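You operate a simulated robot arm through the tools that you are given. There is no shell and no other tool.

The job below is to be done with a simulated robot arm. You get a single attempt, and the scene is never put back.

## Task
Take up the slack in the red and blue straps.
Fine: open each cam, pull the tail to its white band, shut the cam; leave the yellow strap.

Only the result counts: the job must be done as asked and must still hold three seconds after the hand-in. Knocking over, shifting, dropping, spilling or breaking anything else fails it.

## Robot
A 6-joint arm with a two-finger gripper, fixed in place. Base frame: the origin is on the floor under the middle of its stand, x ahead of it, y to its left, z up; the work surface is at about z = 73. Readings come in cm, degrees, newtons and seconds.
It reaches about 157.2 cm from its shoulder. Its first joint turns from -166.0 to 166.0 degrees. Payload 2.45 kg.
Tool frame: the origin (TCP) lies between the finger pads and is the grasp point; the fingertips stand 2 cm ahead of it; z points along the fingers, y is the line along which they close. The gripper opens to 14 cm; its body begins 16.8 cm behind the TCP.
Orientation is told as [roll, pitch, yaw] about the base's x, y, z axes, in that order, counted from this pose: with the fingers straight down and closing along the base's y, the tool's x points along the base's -x, its y along +y and its z along -z.

## Interface
- The arm moves only by the tool nudge_tool. Its argument "increments" is one flat list of numbers, 7 for each row, row after row: the shift along the tool's x, y, z in m, then the turn, a rotation vector about the tool's x, y, z in rad, then the closure, from 0 (fully open) to 1 (shut). In form: [tx, ty, tz, rx, ry, rz, gripper, tx, ty, tz, rx, ry, rz, gripper, ...]. A call has 1 to 20 rows; each row shifts and turns the commanded pose from where the row before left it, along the tool's axes as they then stand. Rows are played at 5 a second. More than 5 cm and 8.6 degrees between two rows, or a gripper value outside its range, and nothing of the call is played. Where a pose cannot be reached the arm comes as near as it can. A force on the tool above 90 N (or 10 N above the force at the start of the call, whichever is more), or a blocked arm, ends the call early, and 0.2 s more pass. Each finger travels about 4.5 cm/s and halts on what it meets, pressing with about 43 N; the grip force reading is that of the motor and also rises with nothing between the fingers. The clock runs only during rows and for 0.2 s after the last one: add rows that do not move to give the fingers time. The reply holds the time, the measured pose of the TCP, the force on the tool along the base axes, the opening and the grip force, in the units named above and with some noise, with the torque about the TCP (base axes, N m) and any sound that the robot's microphone picked up.
- Cameras (640 x 400 px; columns grow to the right, rows downward): "scene" is fixed at [4.28, -49.39, 158.48]; the picture's right is [0.40, -0.92, 0.00], its down [-0.52, -0.23, -0.82] and it looks along [0.75, 0.33, -0.57] (base axes); focal length 364 px, centre (320, 200). "wrist" rides on the gripper at [7.8, 1.1, -20.9] in the tool frame; the picture's right is [-0.14, 0.99, 0.00], its down [-0.92, -0.13, -0.37] and it looks along [-0.37, -0.05, 0.93] (tool axes); focal length 280 px, centre (320, 200). There is no depth. A picture from a camera that has moved, and an enlarged one, comes with that camera's place and axes in the base frame and with its lens. The place of the scene camera against the robot may be out by one fixed shift of up to 1.2 cm in any direction.
- snapshot(camera): a new picture of that camera. It takes no simulated time.
- inspect(camera, box): a new picture of the part [left, top, right, bottom] of that camera's present view, enlarged. It takes no simulated time.
- job_done(): hands the job in; it is judged then, once.

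Places have to be worked out from the pictures, the camera data and where the tool is seen. Open the gripper and draw the arm clear of the work before you hand the job in, unless the task says otherwise.

The tools are called after "Request:" as name(argument=value, ...) on one line, values as JSON. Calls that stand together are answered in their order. nudge_tool: Moves the arm, as the interface text tells. Its arguments: {"type":"object","properties":{"increments":{"type":"array","items":{"type":"number"}}},"required":["increments"]} The other tools are called the same way: snapshot (camera) takes a picture; inspect (camera, box) takes an enlarged picture of a part of a camera's view; job_done () hands the job in.

At the start:

```text
clock: 0.0
tool_pos: [66.41, 11.93, 126.87]
orientation: [0.0, 0.1, -0.1]
ft_force: [-0.8, -0.9, 0.5]
moment: [-0.01, 0.0, -0.01]
width: 13.99
finger_force: 0.0
```

scene: 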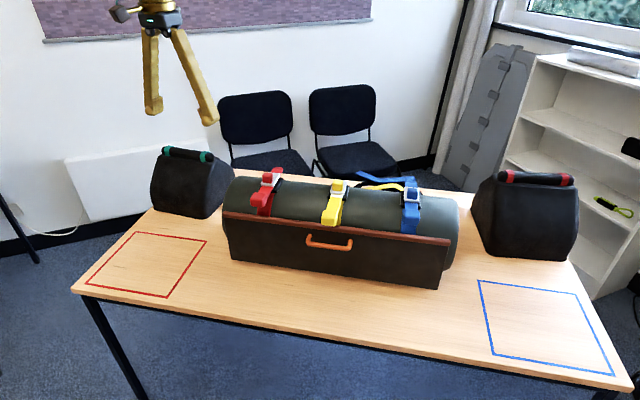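
wrist: 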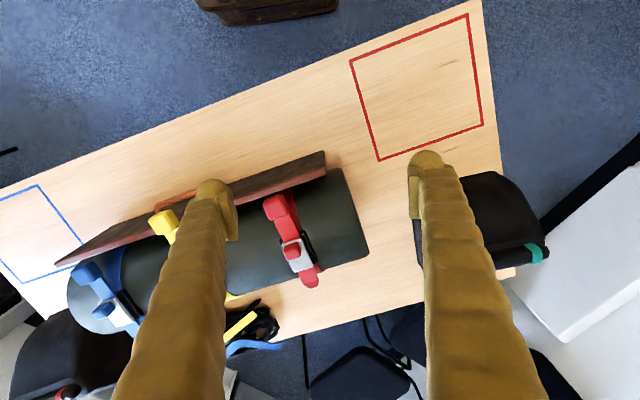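

I'll start by taking a closer look at the straps from both cameras before moving anything.

Request:
inspect(camera="scene", box=[220, 150, 340, 225])

Request:
inspect(camera="scene", box=[330, 155, 470, 245])

Request:
inspect(camera="wrist", box=[200, 150, 400, 300])

Request:
inspect(camera="wrist", box=[60, 200, 300, 360])

```text
5.33 times, centred on (280, 188) of scene
camera zoom: at [4.28, -49.39, 158.48], right [0.4, -0.92, 0.0], down [-0.52, -0.23, -0.82], along [0.75, 0.33, -0.57], focal length 1939 px, centre (533, 267)
```

zoom: 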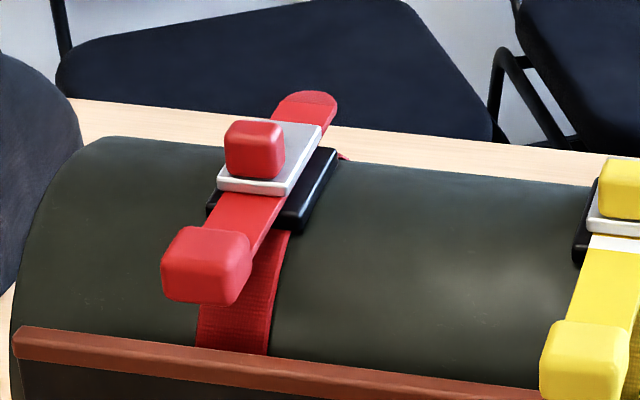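

```text
4.44 times, centred on (400, 200) of scene
camera zoom: at [4.28, -49.39, 158.48], right [0.4, -0.92, 0.0], down [-0.52, -0.23, -0.82], along [0.75, 0.33, -0.57], focal length 1616 px, centre (-36, 200)
```

zoom: 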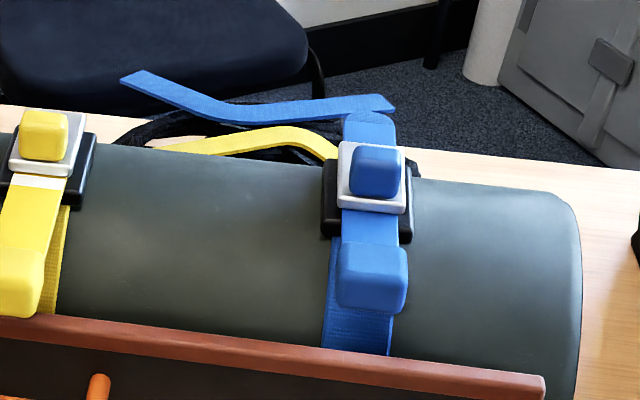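

```text
2.67 times, centred on (300, 225) of wrist
camera zoom: at [58.63, 13.02, 147.9], right [0.14, 0.99, 0.0], down [0.92, -0.13, 0.37], along [0.37, -0.05, -0.93], focal length 748 px, centre (373, 133)
```

zoom: 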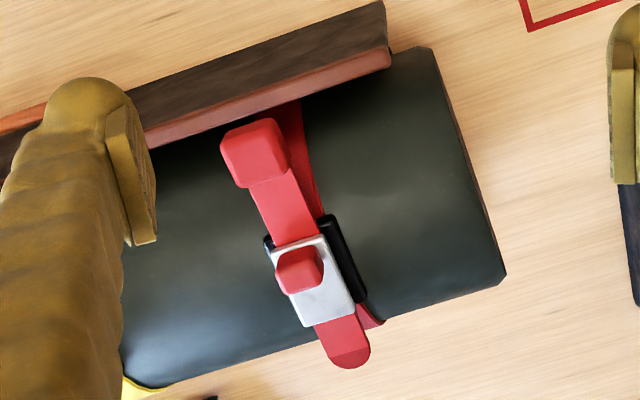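

```text
2.50 times, centred on (180, 280) of wrist
camera zoom: at [58.63, 13.02, 147.9], right [0.14, 0.99, 0.0], down [0.92, -0.13, 0.37], along [0.37, -0.05, -0.93], focal length 701 px, centre (670, 0)
```

zoom: 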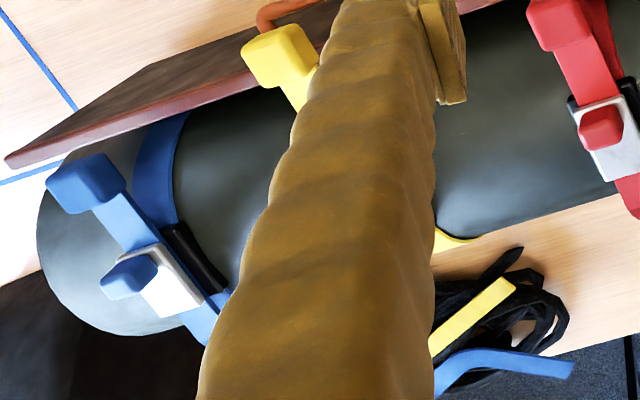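

The drum's axis is turned about 12° from base y. I put the red cam knob near (86, 4, 102) and the red pull block near (78, 2, 100). I'll move closer above the red strap and yaw about 12° to line up with it and see the mechanism.

Request:
nudge_tool(increments=[-0.029, -0.022, 0.027, 0, 0, 0, 0, -0.029, -0.022, 0.027, 0, 0, 0, 0, -0.029, -0.022, 0.027, 0, 0, 0, 0, -0.029, -0.022, 0.027, 0, 0, 0, 0, 0, 0, 0, 0, 0, -0.1047, 0, 0, 0, 0, 0, 0, -0.1047, 0, 0, 0, 0, 0, 0, 0, 0])

Request:
snapshot(camera="wrist")

Request:
snapshot(camera="scene")

```text
clock: 1.6
tool_pos: [77.91, 3.08, 116.13]
orientation: [0.1, -0.1, 12.1]
ft_force: [0.6, 0.5, 0.0]
moment: [-0.01, 0.01, 0.0]
width: 13.98
finger_force: 0.1
```

```text
taken
camera wrist: at [70.14, 2.56, 137.14], right [-0.07, 1.0, 0.0], down [0.93, 0.07, 0.37], along [0.37, 0.03, -0.93], focal length 280 px, centre (320, 200)
```

wrist: 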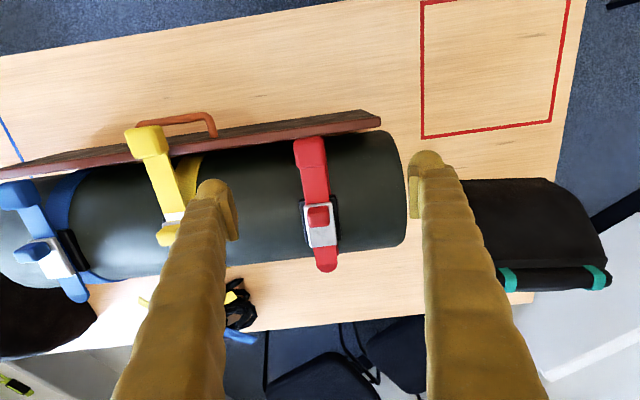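

```text
taken
```

scene: 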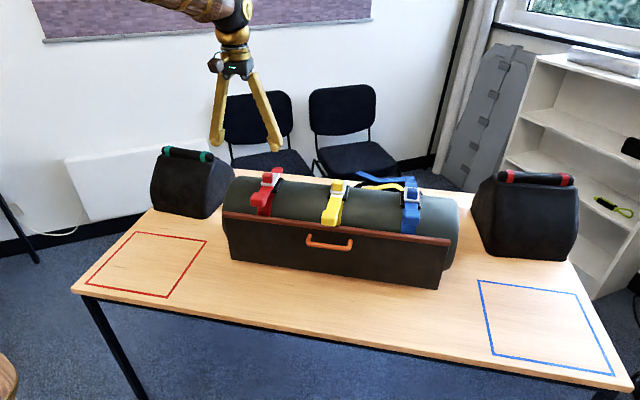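

The view is now square to the red strap. I'll zoom in on the red cam and pull block.

Request:
inspect(camera="wrist", box=[260, 125, 380, 280])

Request:
inspect(camera="wrist", box=[120, 110, 230, 255])

Request:
inspect(camera="wrist", box=[0, 160, 280, 350])

```text
2.58 times, centred on (320, 202) of wrist
camera zoom: at [70.14, 2.56, 137.14], right [-0.07, 1.0, 0.0], down [0.93, 0.07, 0.37], along [0.37, 0.03, -0.93], focal length 724 px, centre (320, 194)
```

zoom: 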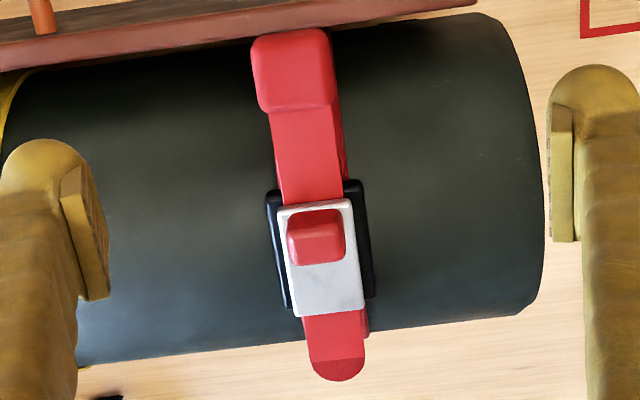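

```text
2.76 times, centred on (175, 182) of wrist
camera zoom: at [70.14, 2.56, 137.14], right [-0.07, 1.0, 0.0], down [0.93, 0.07, 0.37], along [0.37, 0.03, -0.93], focal length 774 px, centre (720, 248)
```

zoom: 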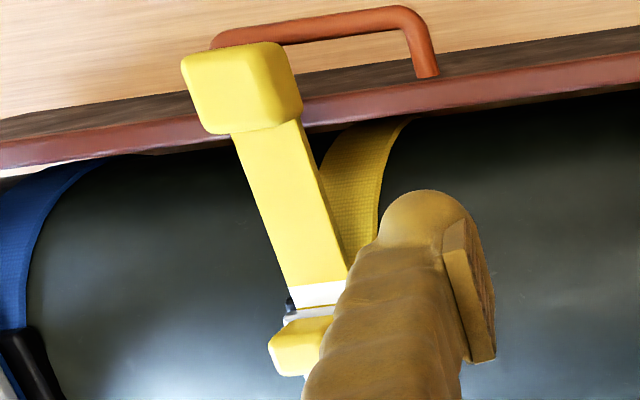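

```text
2.11 times, centred on (140, 255) of wrist
camera zoom: at [70.14, 2.56, 137.14], right [-0.07, 1.0, 0.0], down [0.93, 0.07, 0.37], along [0.37, 0.03, -0.93], focal length 590 px, centre (699, 84)
```

zoom: 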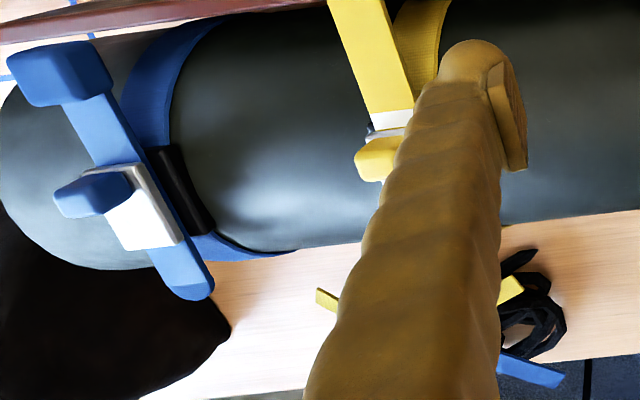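

I need finer detail of the red cam: where its hinge is and whether the tail is rigid. I'll zoom in tighter on it from both cameras.

Request:
inspect(camera="wrist", box=[290, 185, 354, 225])

Request:
inspect(camera="wrist", box=[290, 215, 354, 275])

Request:
inspect(camera="scene", box=[245, 160, 301, 220])

Request:
inspect(camera="scene", box=[315, 170, 365, 235])

Request:
inspect(camera="scene", box=[385, 170, 435, 240])

```text
10.00 times, centred on (322, 205) of wrist
camera zoom: at [70.14, 2.56, 137.14], right [-0.07, 1.0, 0.0], down [0.93, 0.07, 0.37], along [0.37, 0.03, -0.93], focal length 2804 px, centre (300, 150)
```

zoom: 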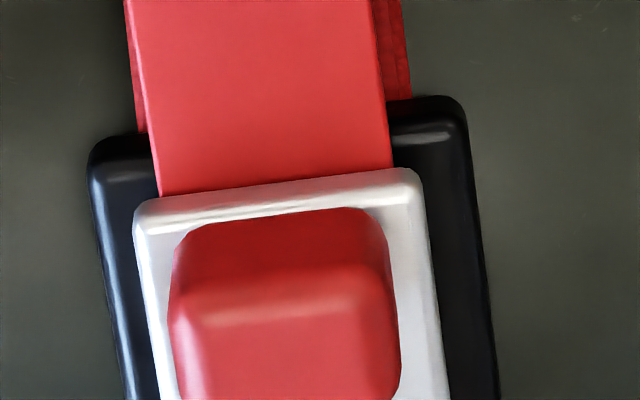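

```text
6.67 times, centred on (322, 245) of wrist
camera zoom: at [70.14, 2.56, 137.14], right [-0.07, 1.0, 0.0], down [0.93, 0.07, 0.37], along [0.37, 0.03, -0.93], focal length 1869 px, centre (307, -100)
```

zoom: 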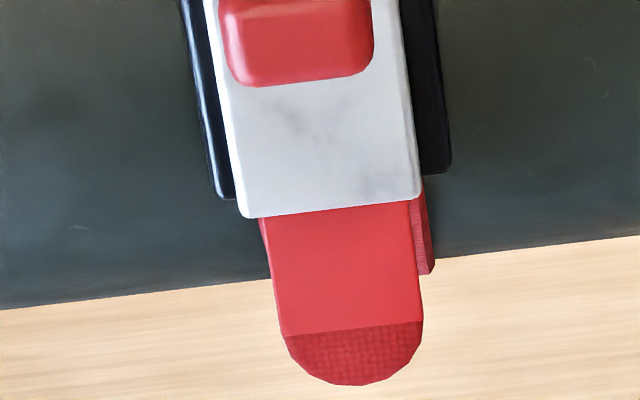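

```text
6.67 times, centred on (273, 190) of scene
camera zoom: at [4.28, -49.39, 158.48], right [0.4, -0.92, 0.0], down [-0.52, -0.23, -0.82], along [0.75, 0.33, -0.57], focal length 2424 px, centre (633, 267)
```

zoom: 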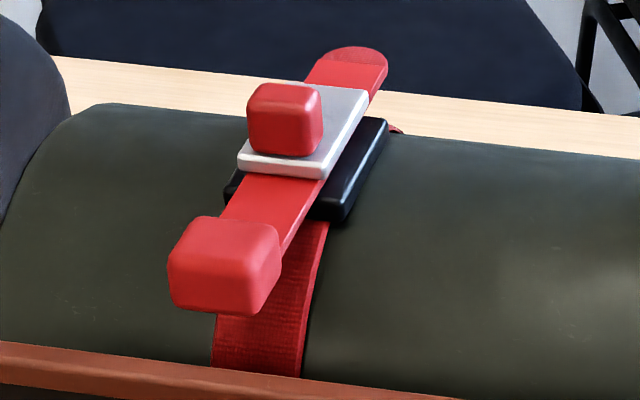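

```text
6.15 times, centred on (340, 202) of scene
camera zoom: at [4.28, -49.39, 158.48], right [0.4, -0.92, 0.0], down [-0.52, -0.23, -0.82], along [0.75, 0.33, -0.57], focal length 2238 px, centre (197, 185)
```

zoom: 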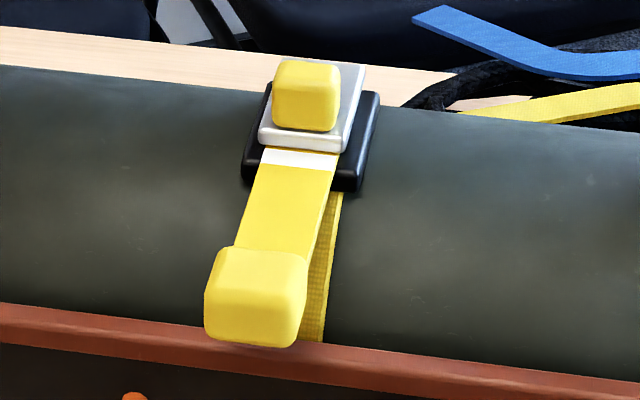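

```text
5.71 times, centred on (410, 205) of scene
camera zoom: at [4.28, -49.39, 158.48], right [0.4, -0.92, 0.0], down [-0.52, -0.23, -0.82], along [0.75, 0.33, -0.57], focal length 2078 px, centre (-194, 171)
```

zoom: 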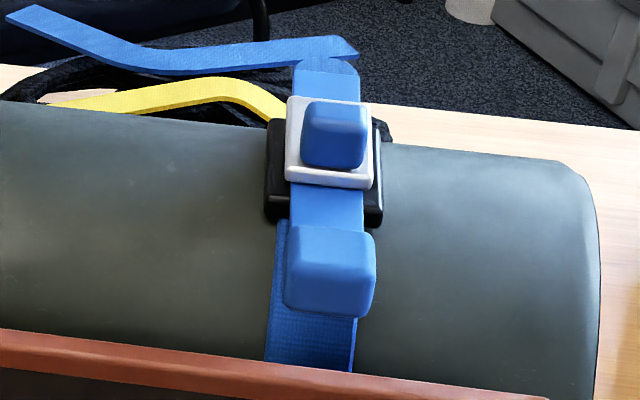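

The plate with its knob looks like a flip lever hinged at the far edge, with the knob near the robot-side edge. The yellow strap already shows its white band just in front of its plate. Triangulation puts the red plate top at z≈99 from (86.5, 3.4) to (92.9, 4.8), the knob centre near (87.4, 3.7) with its top at about 101.3, and the pull block near (78.4, 1.9). I'll go lower for a closer look.

Request:
nudge_tool(increments=[-0.023, -0.0025, 0.027, 0, 0, 0, 0, -0.023, -0.0025, 0.027, 0, 0, 0, 0, -0.023, -0.0025, 0.027, 0, 0, 0, 0, 0, 0, 0, 0, 0, 0, 0, 0, 0, 0, 0, 0, 0, 0])

Request:
snapshot(camera="wrist")

Request:
inspect(camera="wrist", box=[270, 130, 370, 260])

Request:
inspect(camera="scene", box=[210, 110, 330, 210])

```text
clock: 2.8
tool_pos: [85.1, 3.96, 107.89]
orientation: [0.0, 0.0, 12.0]
ft_force: [0.1, -0.7, 0.4]
moment: [-0.03, -0.02, 0.0]
width: 13.99
finger_force: 0.0
```

```text
taken
camera wrist: at [77.24, 3.38, 128.88], right [-0.07, 1.0, 0.0], down [0.93, 0.07, 0.37], along [0.37, 0.03, -0.93], focal length 280 px, centre (320, 200)
```

wrist: 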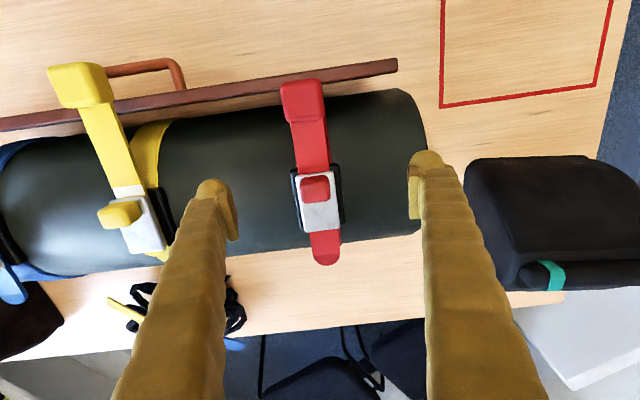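

```text
3.08 times, centred on (320, 195) of wrist
camera zoom: at [77.24, 3.38, 128.88], right [-0.07, 1.0, 0.0], down [0.93, 0.07, 0.37], along [0.37, 0.03, -0.93], focal length 863 px, centre (320, 215)
```

zoom: 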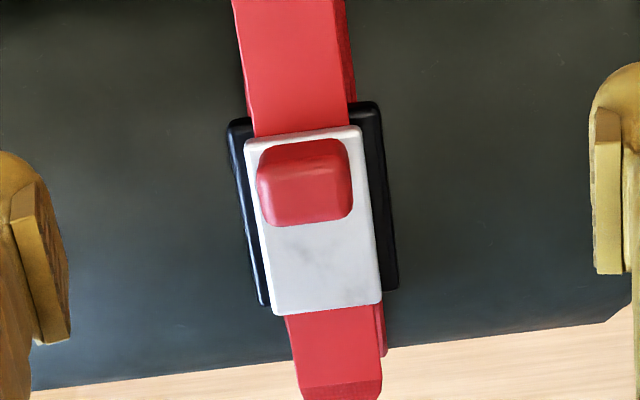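

```text
4.00 times, centred on (270, 160) of scene
camera zoom: at [4.28, -49.39, 158.48], right [0.4, -0.92, 0.0], down [-0.52, -0.23, -0.82], along [0.75, 0.33, -0.57], focal length 1454 px, centre (520, 360)
```

zoom: 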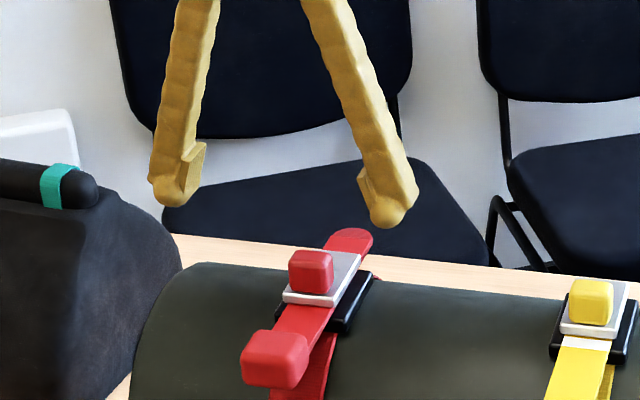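

The red knob centre is confirmed at about (87.5, 3.7), roughly 3 cm wide, on a plate whose top is at z≈99.3. I'll tilt the gripper 30° (fingers pointing forward and down) for a lower view, which also leaves room for the lever's swing.

Request:
nudge_tool(increments=[0, 0, 0, 0, -0.131, 0, 0, 0, 0, 0, 0, -0.131, 0, 0, 0, 0, 0, 0, -0.131, 0, 0, 0, 0, 0, 0, -0.131, 0, 0, 0, 0, 0, 0, 0, 0, 0, 0, 0, 0, 0, 0, 0, 0])

Request:
snapshot(camera="wrist")

Request:
inspect(camera="wrist", box=[270, 150, 390, 270])

```text
clock: 4.2
tool_pos: [85.0, 3.9, 107.93]
orientation: [-0.1, -30.2, 12.0]
ft_force: [0.8, 0.1, 0.0]
moment: [0.0, 0.0, 0.03]
width: 14.02
finger_force: 0.0
```

```text
taken
camera wrist: at [67.89, 1.33, 122.23], right [-0.09, 0.99, 0.07], down [0.63, 0.0, 0.78], along [0.78, 0.11, -0.62], focal length 280 px, centre (320, 200)
```

wrist: 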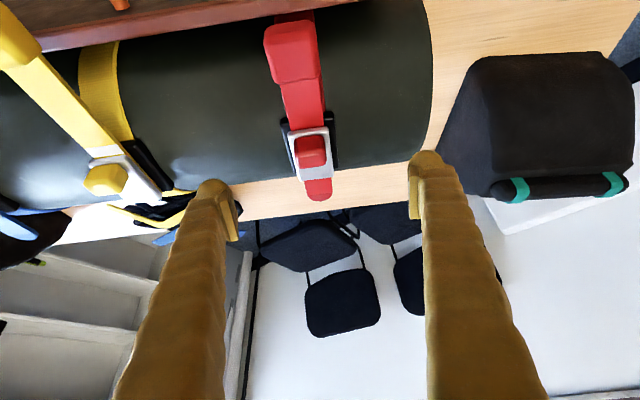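

```text
3.33 times, centred on (330, 210) of wrist
camera zoom: at [67.89, 1.33, 122.23], right [-0.09, 0.99, 0.07], down [0.63, 0.0, 0.78], along [0.78, 0.11, -0.62], focal length 935 px, centre (287, 167)
```

zoom: 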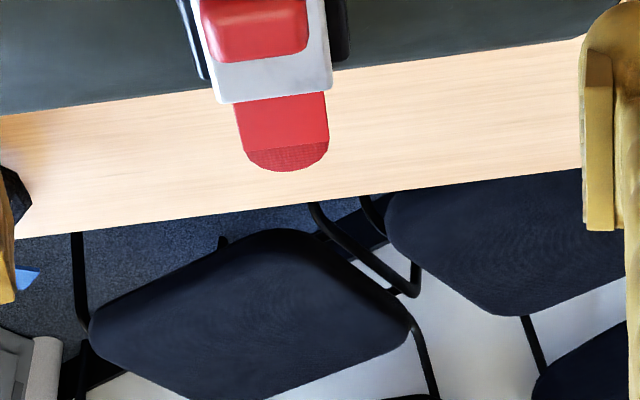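

The arm holds the tilt well. I'll zoom into the red buckle from this lower angle to see how it is layered.

Request:
inspect(camera="wrist", box=[255, 10, 365, 205])

Request:
inspect(camera="wrist", box=[275, 105, 351, 185])

Request:
inspect(camera="wrist", box=[70, 130, 200, 240])

```text
2.05 times, centred on (310, 108) of wrist
camera zoom: at [67.89, 1.33, 122.23], right [-0.09, 0.99, 0.07], down [0.63, 0.0, 0.78], along [0.78, 0.11, -0.62], focal length 575 px, centre (340, 390)
```

zoom: 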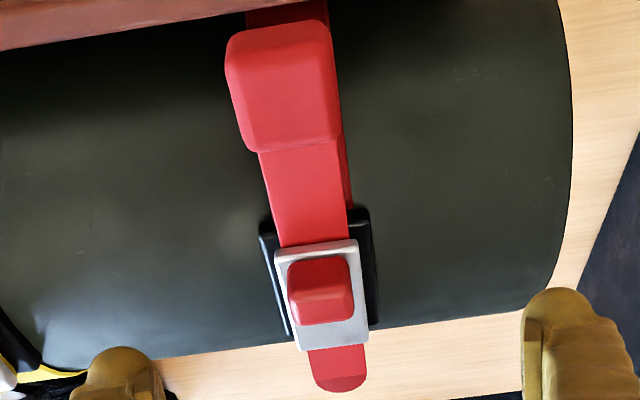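

```text
5.00 times, centred on (313, 145) of wrist
camera zoom: at [67.89, 1.33, 122.23], right [-0.09, 0.99, 0.07], down [0.63, 0.0, 0.78], along [0.78, 0.11, -0.62], focal length 1402 px, centre (355, 475)
```

zoom: 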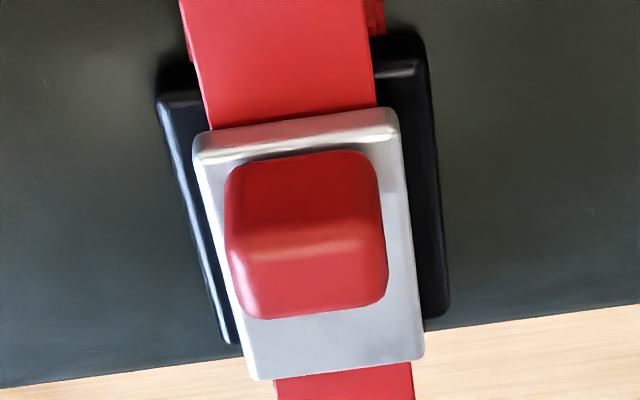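

```text
3.64 times, centred on (135, 185) of wrist
camera zoom: at [67.89, 1.33, 122.23], right [-0.09, 0.99, 0.07], down [0.63, 0.0, 0.78], along [0.78, 0.11, -0.62], focal length 1020 px, centre (993, 254)
```

zoom: 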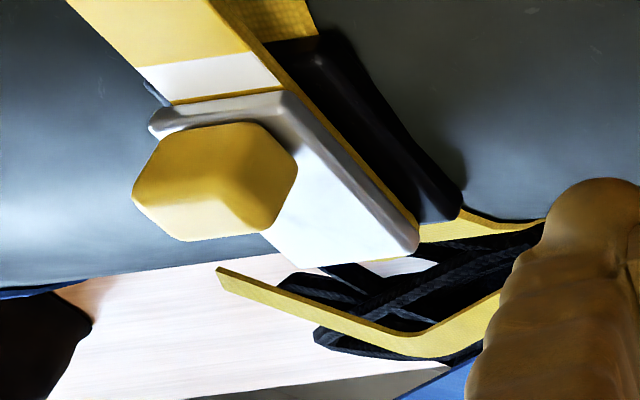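

The stack is clear: black base, strap, grey plate (top z≈99.2) and knob (top z≈101.7). I'll move to just above the red knob, partly close the fingers, and check that they're centred before lowering.

Request:
nudge_tool(increments=[-0.0063, -0.0071, 0.0268, 0, 0, 0, 0.57, 0, 0, 0, 0, 0, 0, 0.57, 0, 0, 0, 0, 0, 0, 0.57, 0, 0, 0, 0, 0, 0, 0.57, 0, 0, 0, 0, 0, 0, 0.57, 0, 0, 0, 0, 0, 0, 0.57])

Request:
snapshot(camera="wrist")

Request:
inspect(camera="wrist", box=[250, 100, 390, 240])

Request:
inspect(camera="scene", box=[210, 110, 330, 210])

```text
clock: 5.6
tool_pos: [87.01, 3.7, 105.9]
orientation: [0.0, -30.0, 12.0]
ft_force: [1.1, 0.9, -1.1]
moment: [0.0, -0.01, -0.01]
width: 6.04
finger_force: 0.1
```

```text
taken
camera wrist: at [69.96, 1.09, 120.18], right [-0.09, 0.99, 0.07], down [0.63, 0.0, 0.78], along [0.77, 0.11, -0.62], focal length 280 px, centre (320, 200)
```

wrist: 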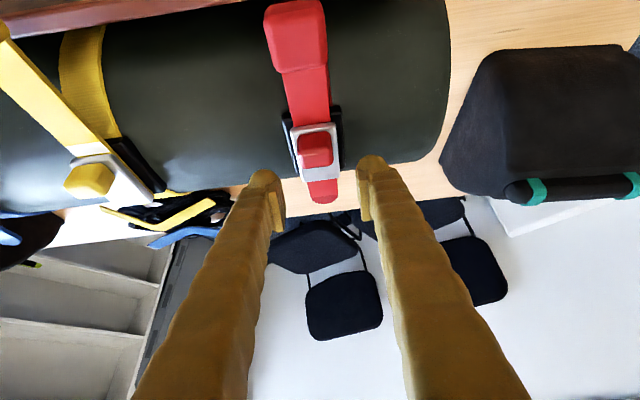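

```text
2.86 times, centred on (320, 170) of wrist
camera zoom: at [69.96, 1.09, 120.18], right [-0.09, 0.99, 0.07], down [0.63, 0.0, 0.78], along [0.77, 0.11, -0.62], focal length 801 px, centre (320, 286)
```

zoom: 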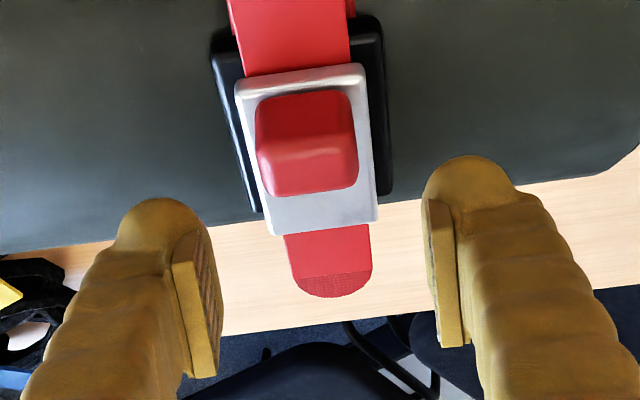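

```text
4.00 times, centred on (270, 160) of scene
camera zoom: at [4.28, -49.39, 158.48], right [0.4, -0.92, 0.0], down [-0.52, -0.23, -0.82], along [0.75, 0.33, -0.57], focal length 1454 px, centre (520, 360)
```

zoom: 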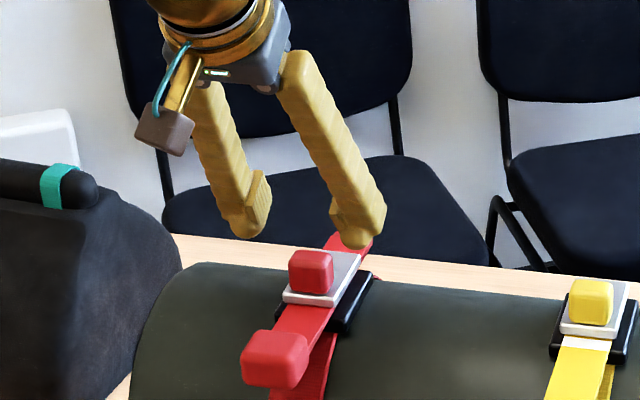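

The fingers straddle the knob with roughly equal gaps, and I judge the knob centreline to be about 2 mm to the -y side. I'll lower straight down with 6 cm of opening and shift slightly.

Request:
nudge_tool(increments=[0.00665, -0.0006, 0.0112, 0, 0, 0, 0.57, 0.00665, -0.0006, 0.0112, 0, 0, 0, 0.57, 0.00665, -0.0006, 0.0112, 0, 0, 0, 0.57, 0, 0, 0, 0, 0, 0, 0.57])

Request:
snapshot(camera="wrist")

Request:
inspect(camera="wrist", box=[250, 120, 390, 260])

Request:
inspect(camera="scene", box=[220, 130, 320, 210])

```text
clock: 6.6
tool_pos: [86.91, 3.62, 101.89]
orientation: [0.0, -30.1, 12.0]
ft_force: [-0.2, 0.5, -0.2]
moment: [0.0, -0.01, 0.0]
width: 6.02
finger_force: 0.1
```

```text
taken
camera wrist: at [69.89, 0.93, 116.24], right [-0.09, 0.99, 0.07], down [0.63, 0.0, 0.78], along [0.78, 0.11, -0.62], focal length 280 px, centre (320, 200)
```

wrist: 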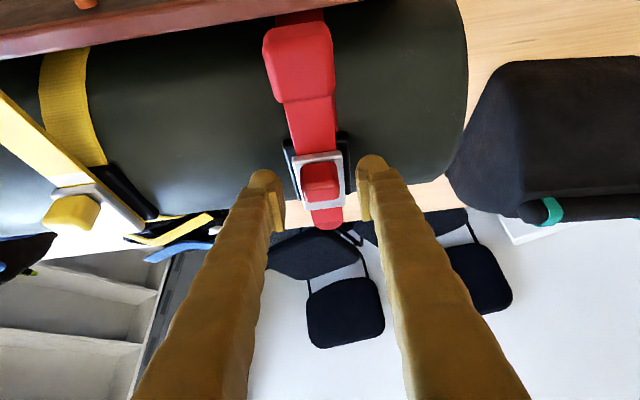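

```text
2.86 times, centred on (320, 190) of wrist
camera zoom: at [69.89, 0.93, 116.24], right [-0.09, 0.99, 0.07], down [0.63, 0.0, 0.78], along [0.78, 0.11, -0.62], focal length 801 px, centre (320, 229)
```

zoom: 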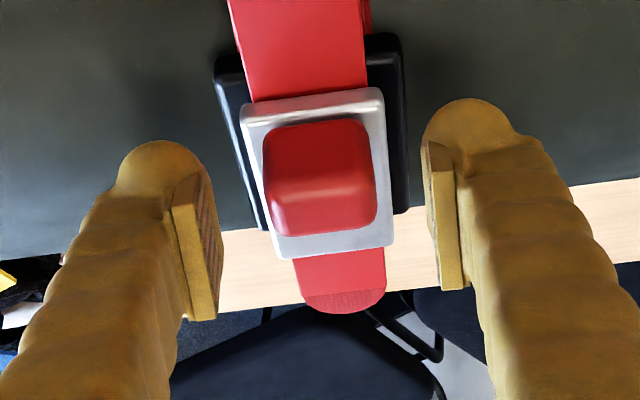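

```text
5.00 times, centred on (270, 170) of scene
camera zoom: at [4.28, -49.39, 158.48], right [0.4, -0.92, 0.0], down [-0.52, -0.23, -0.82], along [0.75, 0.33, -0.57], focal length 1818 px, centre (570, 350)
```

zoom: 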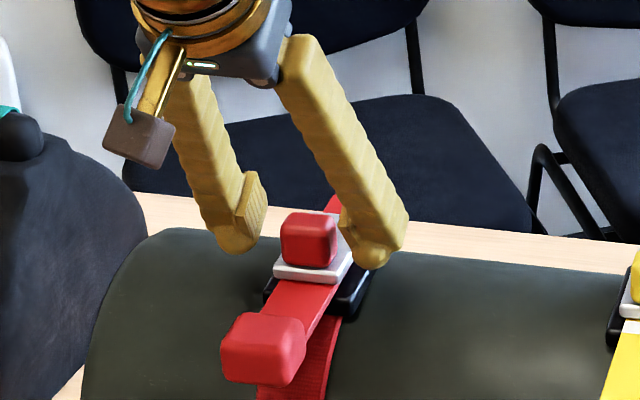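

There's no contact yet, and the knob sits between the fingers about 1 mm off in +y. I'll correct by 1 mm and close to just over the knob's width (about 3.2 cm) to check the fit.

Request:
nudge_tool(increments=[0, 0.001, 0, 0, 0, 0, 0.66, 0, 0, 0, 0, 0, 0, 0.75, 0, 0, 0, 0, 0, 0, 0.75, 0, 0, 0, 0, 0, 0, 0.75])

Request:
inspect(camera="wrist", box=[250, 120, 390, 260])

```text
clock: 7.6
tool_pos: [86.97, 3.61, 102.03]
orientation: [0.0, -30.0, 12.0]
ft_force: [-0.2, -0.1, 0.4]
moment: [-0.02, 0.02, 0.03]
width: 3.51
finger_force: 0.2
```

```text
2.86 times, centred on (320, 190) of wrist
camera zoom: at [69.91, 0.99, 116.28], right [-0.09, 0.99, 0.07], down [0.63, 0.0, 0.78], along [0.77, 0.11, -0.62], focal length 801 px, centre (320, 229)
```

zoom: 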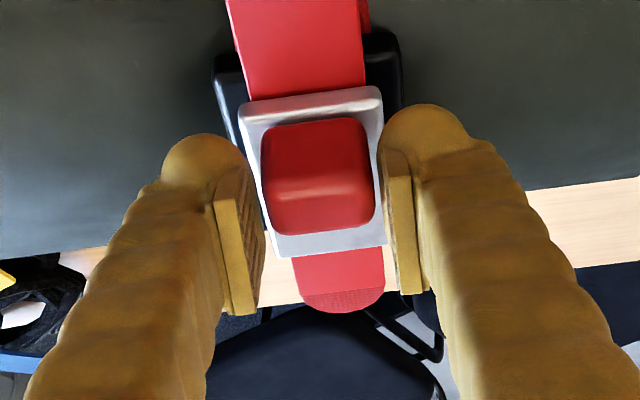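

Both pads are within a couple of millimetres of the knob, with no side force. I'll close in small steps onto it.

Request:
nudge_tool(increments=[0, 0, 0, 0, 0, 0, 0.77, 0, 0, 0, 0, 0, 0, 0.79, 0, 0, 0, 0, 0, 0, 0.79])

```text
clock: 8.4
tool_pos: [86.92, 3.68, 102.02]
orientation: [0.0, -30.0, 12.0]
ft_force: [-0.5, 2.3, -0.4]
moment: [0.03, 0.0, -0.01]
width: 3.11
finger_force: 37.2
```

The pads hold the knob (3.11 cm wide) with almost no side load. I'll firm the grip and try a small 6° lift about a hinge assumed at the plate's far edge, watching the forces.

Request:
nudge_tool(increments=[0, 0, 0, 0, 0, 0, 0.86, 0, 0, 0, 0, 0, 0, 0.86, -0.003025, 0, -0.00155, 0, 0.05, 0, 0.86, -0.003025, 0, -0.00155, 0, 0.05, 0, 0.86, 0, 0, 0, 0, 0, 0, 0.86])

Request:
inspect(camera="wrist", box=[250, 120, 390, 260])

Request:
inspect(camera="scene", box=[220, 130, 320, 210])

```text
clock: 9.6
tool_pos: [87.48, 3.57, 102.61]
orientation: [0.0, -24.2, 12.0]
ft_force: [9.1, 11.8, -1.5]
moment: [0.11, -0.45, 0.02]
width: 3.07
finger_force: 44.8
```

```text
2.86 times, centred on (320, 190) of wrist
camera zoom: at [71.76, 1.38, 118.53], right [-0.08, 0.99, 0.06], down [0.7, 0.02, 0.72], along [0.71, 0.1, -0.7], focal length 801 px, centre (320, 229)
```

zoom: 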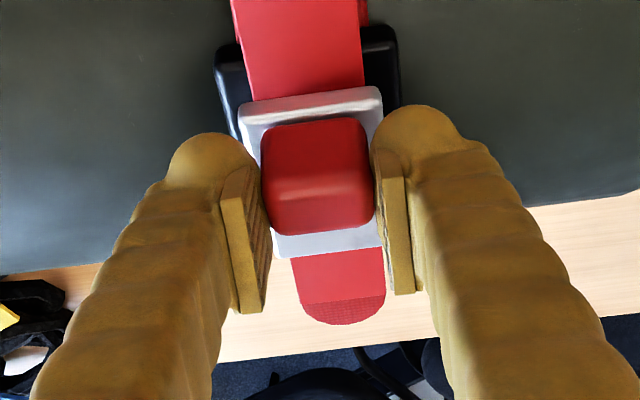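

```text
5.00 times, centred on (270, 170) of scene
camera zoom: at [4.28, -49.39, 158.48], right [0.4, -0.92, 0.0], down [-0.52, -0.23, -0.82], along [0.75, 0.33, -0.57], focal length 1818 px, centre (570, 350)
```

zoom: 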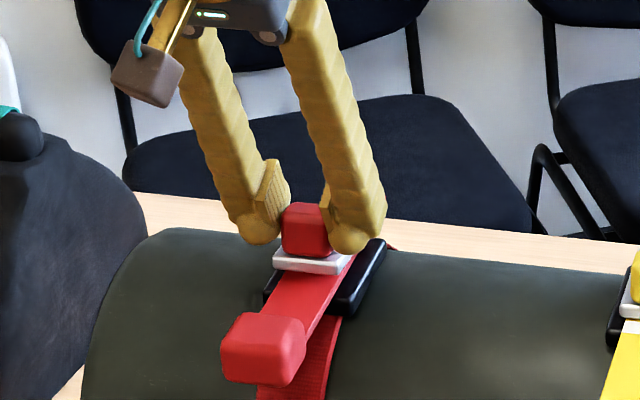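

The plate and knob are turning with the gripper, so the hinge is at the far edge as assumed. The readings show about 12 N sideways and 9 N forward, so I'll trim those out as I continue the arc.

Request:
nudge_tool(increments=[-0.0038, 0.0005, -0.0013, 0, 0.05, 0, 0.86, -0.0034, 0.0003, -0.0014, 0, 0.05, 0, 0.86, 0, 0, 0, 0, 0, 0, 0.86])

Request:
inspect(camera="wrist", box=[250, 120, 390, 260])

```text
clock: 10.4
tool_pos: [87.81, 3.71, 103.0]
orientation: [0.0, -18.6, 12.0]
ft_force: [15.5, -2.9, -2.9]
moment: [0.02, -0.58, -0.02]
width: 3.09
finger_force: 44.7
```

```text
2.86 times, centred on (320, 190) of wrist
camera zoom: at [73.83, 1.84, 120.59], right [-0.08, 1.0, 0.04], down [0.77, 0.03, 0.64], along [0.64, 0.08, -0.76], focal length 801 px, centre (320, 229)
```

zoom: 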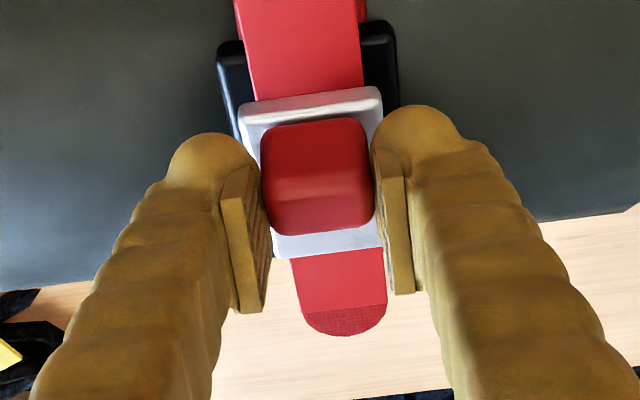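

The lever is now about 11° open and following cleanly. The remaining 15 N points toward the hinge, so the pivot must be a bit lower than I assumed (z≈97.6). I'll correct the arc and carry on.

Request:
nudge_tool(increments=[-0.0038, 0, -0.001, 0, 0.05, 0, 0.86, -0.0036, 0, -0.0011, 0, 0.05, 0, 0.86, -0.0035, 0, -0.0012, 0, 0.05, 0, 0.86, -0.0035, 0, -0.0012, 0, 0.05, 0, 0.86, 0, 0, 0, 0, 0, 0, 0.86])

Request:
inspect(camera="wrist", box=[250, 120, 390, 260])

Request:
inspect(camera="scene", box=[220, 130, 320, 210])

```text
clock: 11.6
tool_pos: [89.01, 4.03, 104.06]
orientation: [0.0, -7.3, 12.0]
ft_force: [-17.3, -26.5, 23.6]
moment: [-0.35, 0.21, -0.08]
width: 3.07
finger_force: 44.6
```

```text
2.86 times, centred on (320, 190) of wrist
camera zoom: at [78.73, 2.9, 123.92], right [-0.07, 1.0, 0.02], down [0.88, 0.06, 0.48], along [0.48, 0.05, -0.88], focal length 801 px, centre (320, 229)
```

zoom: 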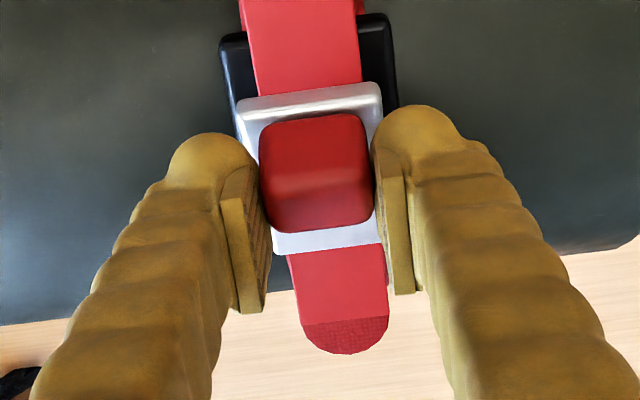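

```text
5.00 times, centred on (270, 170) of scene
camera zoom: at [4.28, -49.39, 158.48], right [0.4, -0.92, 0.0], down [-0.52, -0.23, -0.82], along [0.75, 0.33, -0.57], focal length 1818 px, centre (570, 350)
```

zoom: 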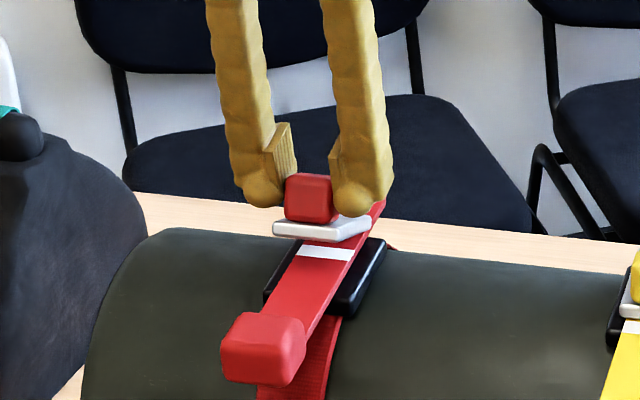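

The white band has appeared under the lifted red plate, so the lever is opening as expected, now about 23°. The readings show I'm now about 1.5 mm too close to the hinge and about 1 mm too far in +y. I'll relieve both and continue the swing in small steps.

Request:
nudge_tool(increments=[0.0005, -0.001, -0.0011, 0, 0, 0, 0.86, -0.0037, 0, -0.0016, 0, 0.05, 0, 0.86, -0.0037, 0, -0.0016, 0, 0.05, 0, 0.86, 0, 0, 0, 0, 0, 0, 0.86])

```text
clock: 12.6
tool_pos: [89.67, 4.12, 104.28]
orientation: [0.0, -1.5, 12.1]
ft_force: [-16.3, 5.1, 6.0]
moment: [-0.07, 0.71, 0.06]
width: 3.07
finger_force: 44.5
```

The side load is now small, and what's left is mostly the lever's own resistance, about 12 N. I'll continue the arc with a slightly larger radius.

Request:
nudge_tool(increments=[-0.0036, 0, -0.0019, 0, 0.05, 0, 0.86, -0.0036, 0, -0.0018, 0, 0.05, 0, 0.86, -0.0036, 0, -0.0017, 0, 0.05, 0, 0.86, 0, 0, 0, 0, 0, 0, 0.86])

Request:
inspect(camera="wrist", box=[250, 120, 390, 260])

Request:
inspect(camera="scene", box=[220, 130, 320, 210])

```text
clock: 13.6
tool_pos: [90.7, 4.25, 104.88]
orientation: [0.0, 7.2, 12.0]
ft_force: [-25.1, 11.9, 6.8]
moment: [-0.07, 1.38, 0.0]
width: 3.08
finger_force: 45.4
```

```text
2.86 times, centred on (320, 190) of wrist
camera zoom: at [85.51, 4.3, 126.75], right [-0.07, 1.0, -0.02], down [0.97, 0.07, 0.25], along [0.25, 0.0, -0.97], focal length 801 px, centre (320, 229)
```

zoom: 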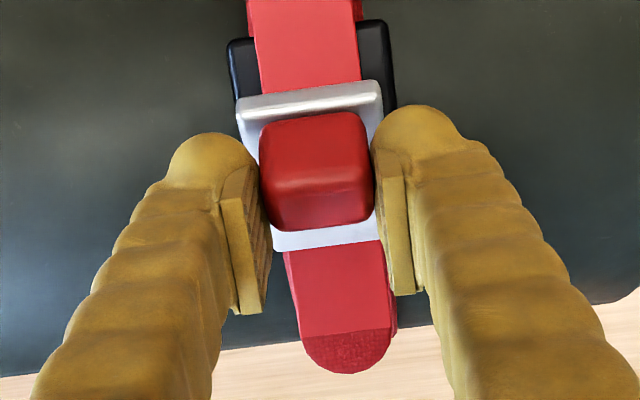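

```text
5.00 times, centred on (270, 170) of scene
camera zoom: at [4.28, -49.39, 158.48], right [0.4, -0.92, 0.0], down [-0.52, -0.23, -0.82], along [0.75, 0.33, -0.57], focal length 1818 px, centre (570, 350)
```

zoom: 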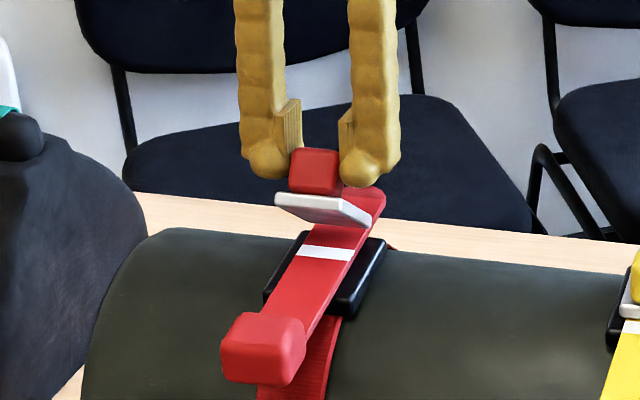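

Working out the moments shows the lever itself turns almost freely; the force comes from my arc being slightly off. I place the hinge at about 97.7 height, a little further back. I'll relieve that and continue.

Request:
nudge_tool(increments=[0.0012, 0.0005, -0.0003, 0, 0, 0, 0.86, -0.0034, 0, -0.00195, 0, 0.05, 0, 0.86, -0.0034, 0, -0.00195, 0, 0.05, 0, 0.86, -0.0034, 0, -0.00195, 0, 0.05, 0, 0.86, -0.0034, 0, -0.00195, 0, 0.05, 0, 0.86, 0, 0, 0, 0, 0, 0, 0.86])

```text
clock: 15.0
tool_pos: [92.32, 4.52, 105.34]
orientation: [0.1, 18.5, 12.1]
ft_force: [-3.8, -5.9, -33.5]
moment: [-0.15, 0.65, 0.02]
width: 3.07
finger_force: 44.8
```

The load is now mostly downward (33 N), so I'm about 1.7 mm too high. I'll relieve that, recompute the arc and check the picture.

Request:
nudge_tool(increments=[-0.0005, -0.0003, 0.0015, 0, 0, 0, 0.86, -0.0036, 0, -0.0013, 0, 0.05, 0, 0.86, -0.0036, 0, -0.0013, 0, 0.05, 0, 0.86, 0, 0, 0, 0, 0, 0, 0.86])

Request:
inspect(camera="wrist", box=[250, 120, 390, 260])

Request:
inspect(camera="scene", box=[220, 130, 320, 210])

```text
clock: 16.0
tool_pos: [92.95, 4.88, 105.34]
orientation: [0.0, 24.3, 12.1]
ft_force: [-8.1, 9.3, -1.2]
moment: [-0.03, 0.43, -0.05]
width: 3.09
finger_force: 45.0
```

```text
2.86 times, centred on (320, 190) of wrist
camera zoom: at [94.12, 6.14, 127.84], right [-0.08, 0.99, -0.06], down [1.0, 0.08, -0.04], along [-0.04, -0.06, -1.0], focal length 801 px, centre (320, 229)
```

zoom: 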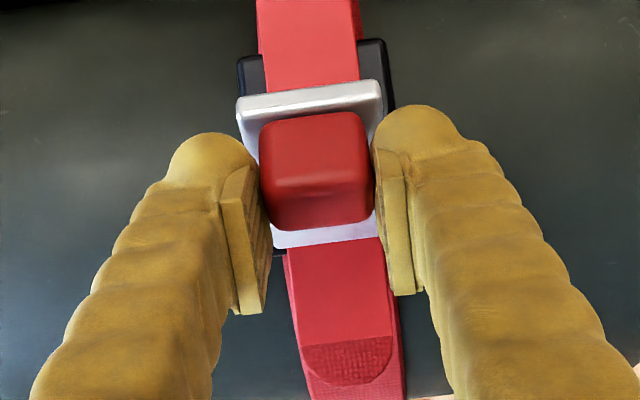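

```text
5.00 times, centred on (270, 170) of scene
camera zoom: at [4.28, -49.39, 158.48], right [0.4, -0.92, 0.0], down [-0.52, -0.23, -0.82], along [0.75, 0.33, -0.57], focal length 1818 px, centre (570, 350)
```

zoom: 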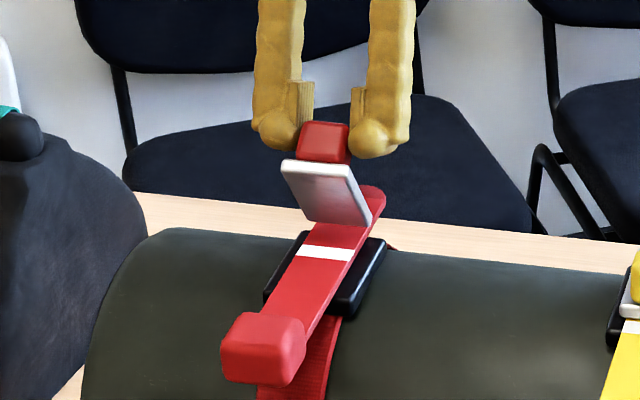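

The lever is at about 54° with low forces, so this arc fits well. I'll continue another 11°.

Request:
nudge_tool(increments=[-0.0036, 0.0004, -0.0014, 0, 0.05, 0, 0.86, -0.0036, 0, -0.0014, 0, 0.05, 0, 0.86, -0.0036, 0, -0.0014, 0, 0.05, 0, 0.86, -0.0036, 0, -0.0014, 0, 0.05, 0, 0.86, 0, 0, 0, 0, 0, 0, 0.86])

```text
clock: 17.2
tool_pos: [94.41, 5.11, 105.27]
orientation: [-0.1, 35.3, 12.1]
ft_force: [1.7, 13.5, 38.0]
moment: [0.11, 0.17, -0.09]
width: 3.11
finger_force: 45.4
```

The fit over the swing gives a hinge at about x=93.1, z=97.7. I'm about 1 mm low now, so I'll correct that and continue another 11°.

Request:
nudge_tool(increments=[0.0006, 0.0004, -0.0008, 0, 0, 0, 0.86, -0.0035, 0, -0.0016, 0, 0.05, 0, 0.86, -0.0035, 0, -0.0016, 0, 0.05, 0, 0.86, -0.0035, 0, -0.0016, 0, 0.05, 0, 0.86, -0.0035, 0, -0.0016, 0, 0.05, 0, 0.86, 0, 0, 0, 0, 0, 0, 0.86])

Request:
inspect(camera="scene", box=[220, 130, 320, 210])

Request:
snapshot(camera="wrist")

```text
clock: 18.3
tool_pos: [89.35, 4.25, 101.02]
orientation: [-0.7, 43.8, 11.5]
ft_force: [5.1, -22.6, 18.7]
moment: [-0.74, -0.17, 0.01]
width: 3.55
finger_force: 12.3
out of reach, approached as far as the arm can: row 2, 3, 4, 5
stopped in row 5: the force on the tool passed its limit at 204 N (the readings are from after the stop); the commanded pose is now the measured one
```

```text
5.00 times, centred on (270, 170) of scene
camera zoom: at [4.28, -49.39, 158.48], right [0.4, -0.92, 0.0], down [-0.52, -0.23, -0.82], along [0.75, 0.33, -0.57], focal length 1818 px, centre (570, 350)
```

zoom: 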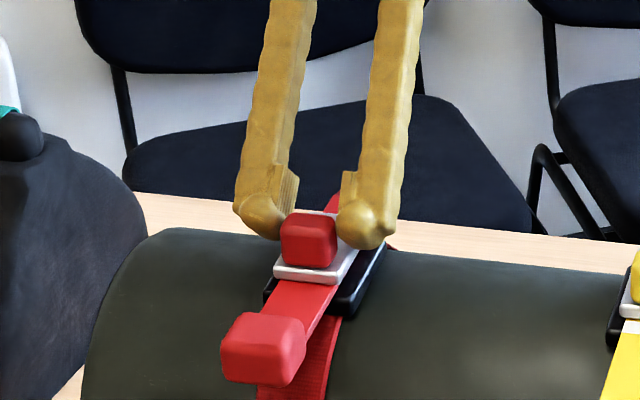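

```text
taken
camera wrist: at [97.66, 7.29, 121.69], right [-0.11, 0.99, -0.1], down [0.93, 0.06, -0.37], along [-0.36, -0.14, -0.92], focal length 280 px, centre (320, 200)
```

wrist: 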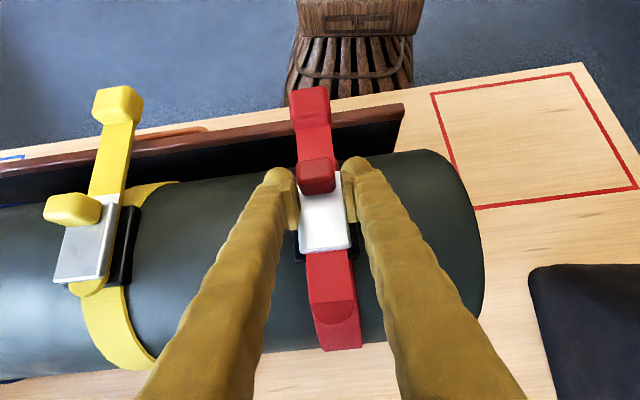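

The last step went past the arm's wrist reach (tilt limit about 36–40° that way). It sagged and pushed the red lever shut again, with a brief force spike. The picture shows the drum, strap and yellow strap in their original places. I'll open the fingers, back out gently, and then check for any shift.

Request:
nudge_tool(increments=[0, 0, 0, 0, 0, 0, 0.7, 0, 0, 0, 0, 0, 0, 0.55, 0, 0, 0, 0, 0, 0, 0.5, 0, 0, 0, 0, 0, 0, 0.5])

Request:
snapshot(camera="wrist")

```text
clock: 19.3
tool_pos: [89.3, 4.47, 100.92]
orientation: [-0.5, 43.9, 11.8]
ft_force: [-0.3, -0.2, 0.5]
moment: [-0.03, -0.01, 0.03]
width: 7.02
finger_force: 0.1
```

```text
taken
camera wrist: at [97.67, 7.46, 121.51], right [-0.11, 0.99, -0.1], down [0.93, 0.06, -0.37], along [-0.36, -0.13, -0.92], focal length 280 px, centre (320, 200)
```

wrist: 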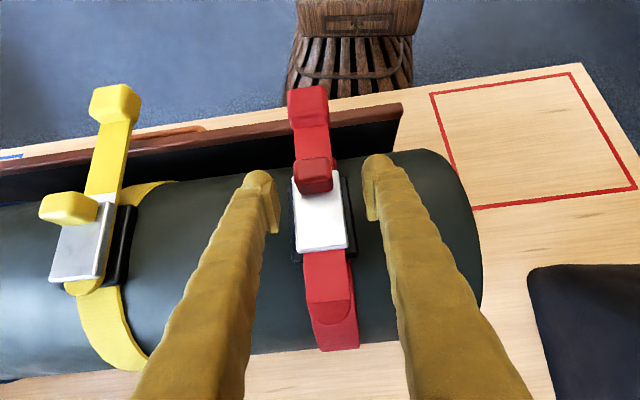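

The fingers are free and the forces are back to zero. I'll raise the gripper straight up while rotating it back toward vertical.

Request:
nudge_tool(increments=[0.0069, 0, -0.0072, 0, -0.08, 0, 0.5, 0.0085, 0, -0.0105, 0, -0.1, 0, 0.5, 0, 0, 0, 0, 0, 0, 0.5])

```text
clock: 20.1
tool_pos: [89.43, 4.4, 103.33]
orientation: [-0.5, 33.4, 11.7]
ft_force: [1.0, -0.4, -0.3]
moment: [-0.02, -0.01, -0.01]
width: 7.0
finger_force: 0.1
```

I'm clear of the cam. I'll keep rising and swing the gripper to a forward tilt of about 47°, so the next lever swing stays within the wrist's range.

Request:
nudge_tool(increments=[0.0044, 0, -0.00668, 0, -0.14, 0, 0.5, 0.00343, 0, -0.00723, 0, -0.14, 0, 0.5, 0.00239, 0, -0.00763, 0, -0.14, 0, 0.5, 0.00129, 0, -0.00789, 0, -0.14, 0, 0.5, 0.0002, 0, -0.008, 0, -0.14, 0, 0.5, -0.0009, 0, -0.008, 0, -0.14, 0, 0.5, -0.002, 0, -0.0077, 0, -0.14, 0, 0.5, -0.0031, 0, -0.0074, 0, -0.14, 0, 0.5, 0, 0, 0, 0, -0.14, 0, 0.5, 0, 0, 0, 0, -0.14, 0, 0.5, 0, 0, 0, 0, 0, 0, 0.5])

Request:
snapshot(camera="wrist")

Request:
snapshot(camera="scene")

Request:
inspect(camera="scene", box=[245, 160, 301, 220])

```text
clock: 22.5
tool_pos: [89.32, 4.45, 109.62]
orientation: [-0.6, -46.8, 12.5]
ft_force: [0.7, 0.3, -0.7]
moment: [-0.02, 0.0, 0.02]
width: 6.98
finger_force: 0.0
```

```text
taken
camera wrist: at [68.95, 1.29, 118.41], right [-0.11, 0.99, 0.09], down [0.38, -0.04, 0.92], along [0.92, 0.14, -0.37], focal length 280 px, centre (320, 200)
```

wrist: 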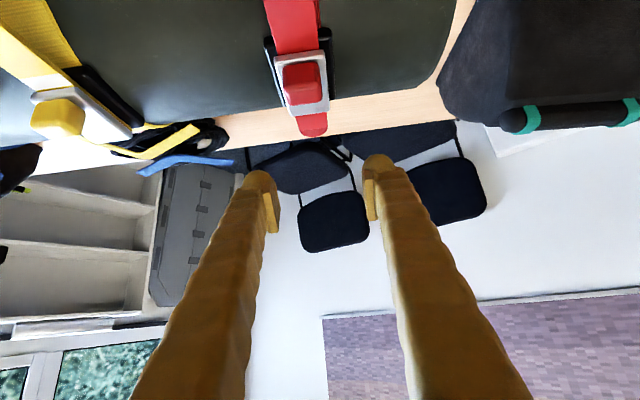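

```text
taken
```

scene: 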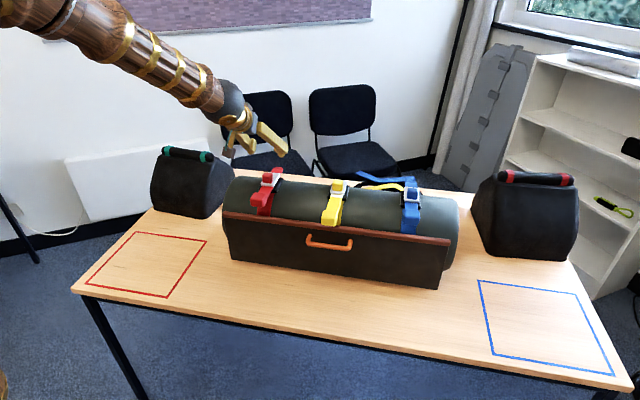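

```text
6.67 times, centred on (273, 190) of scene
camera zoom: at [4.28, -49.39, 158.48], right [0.4, -0.92, 0.0], down [-0.52, -0.23, -0.82], along [0.75, 0.33, -0.57], focal length 2424 px, centre (633, 267)
```

zoom: 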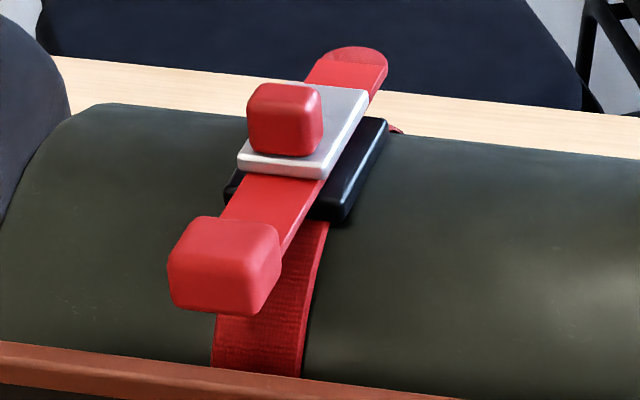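

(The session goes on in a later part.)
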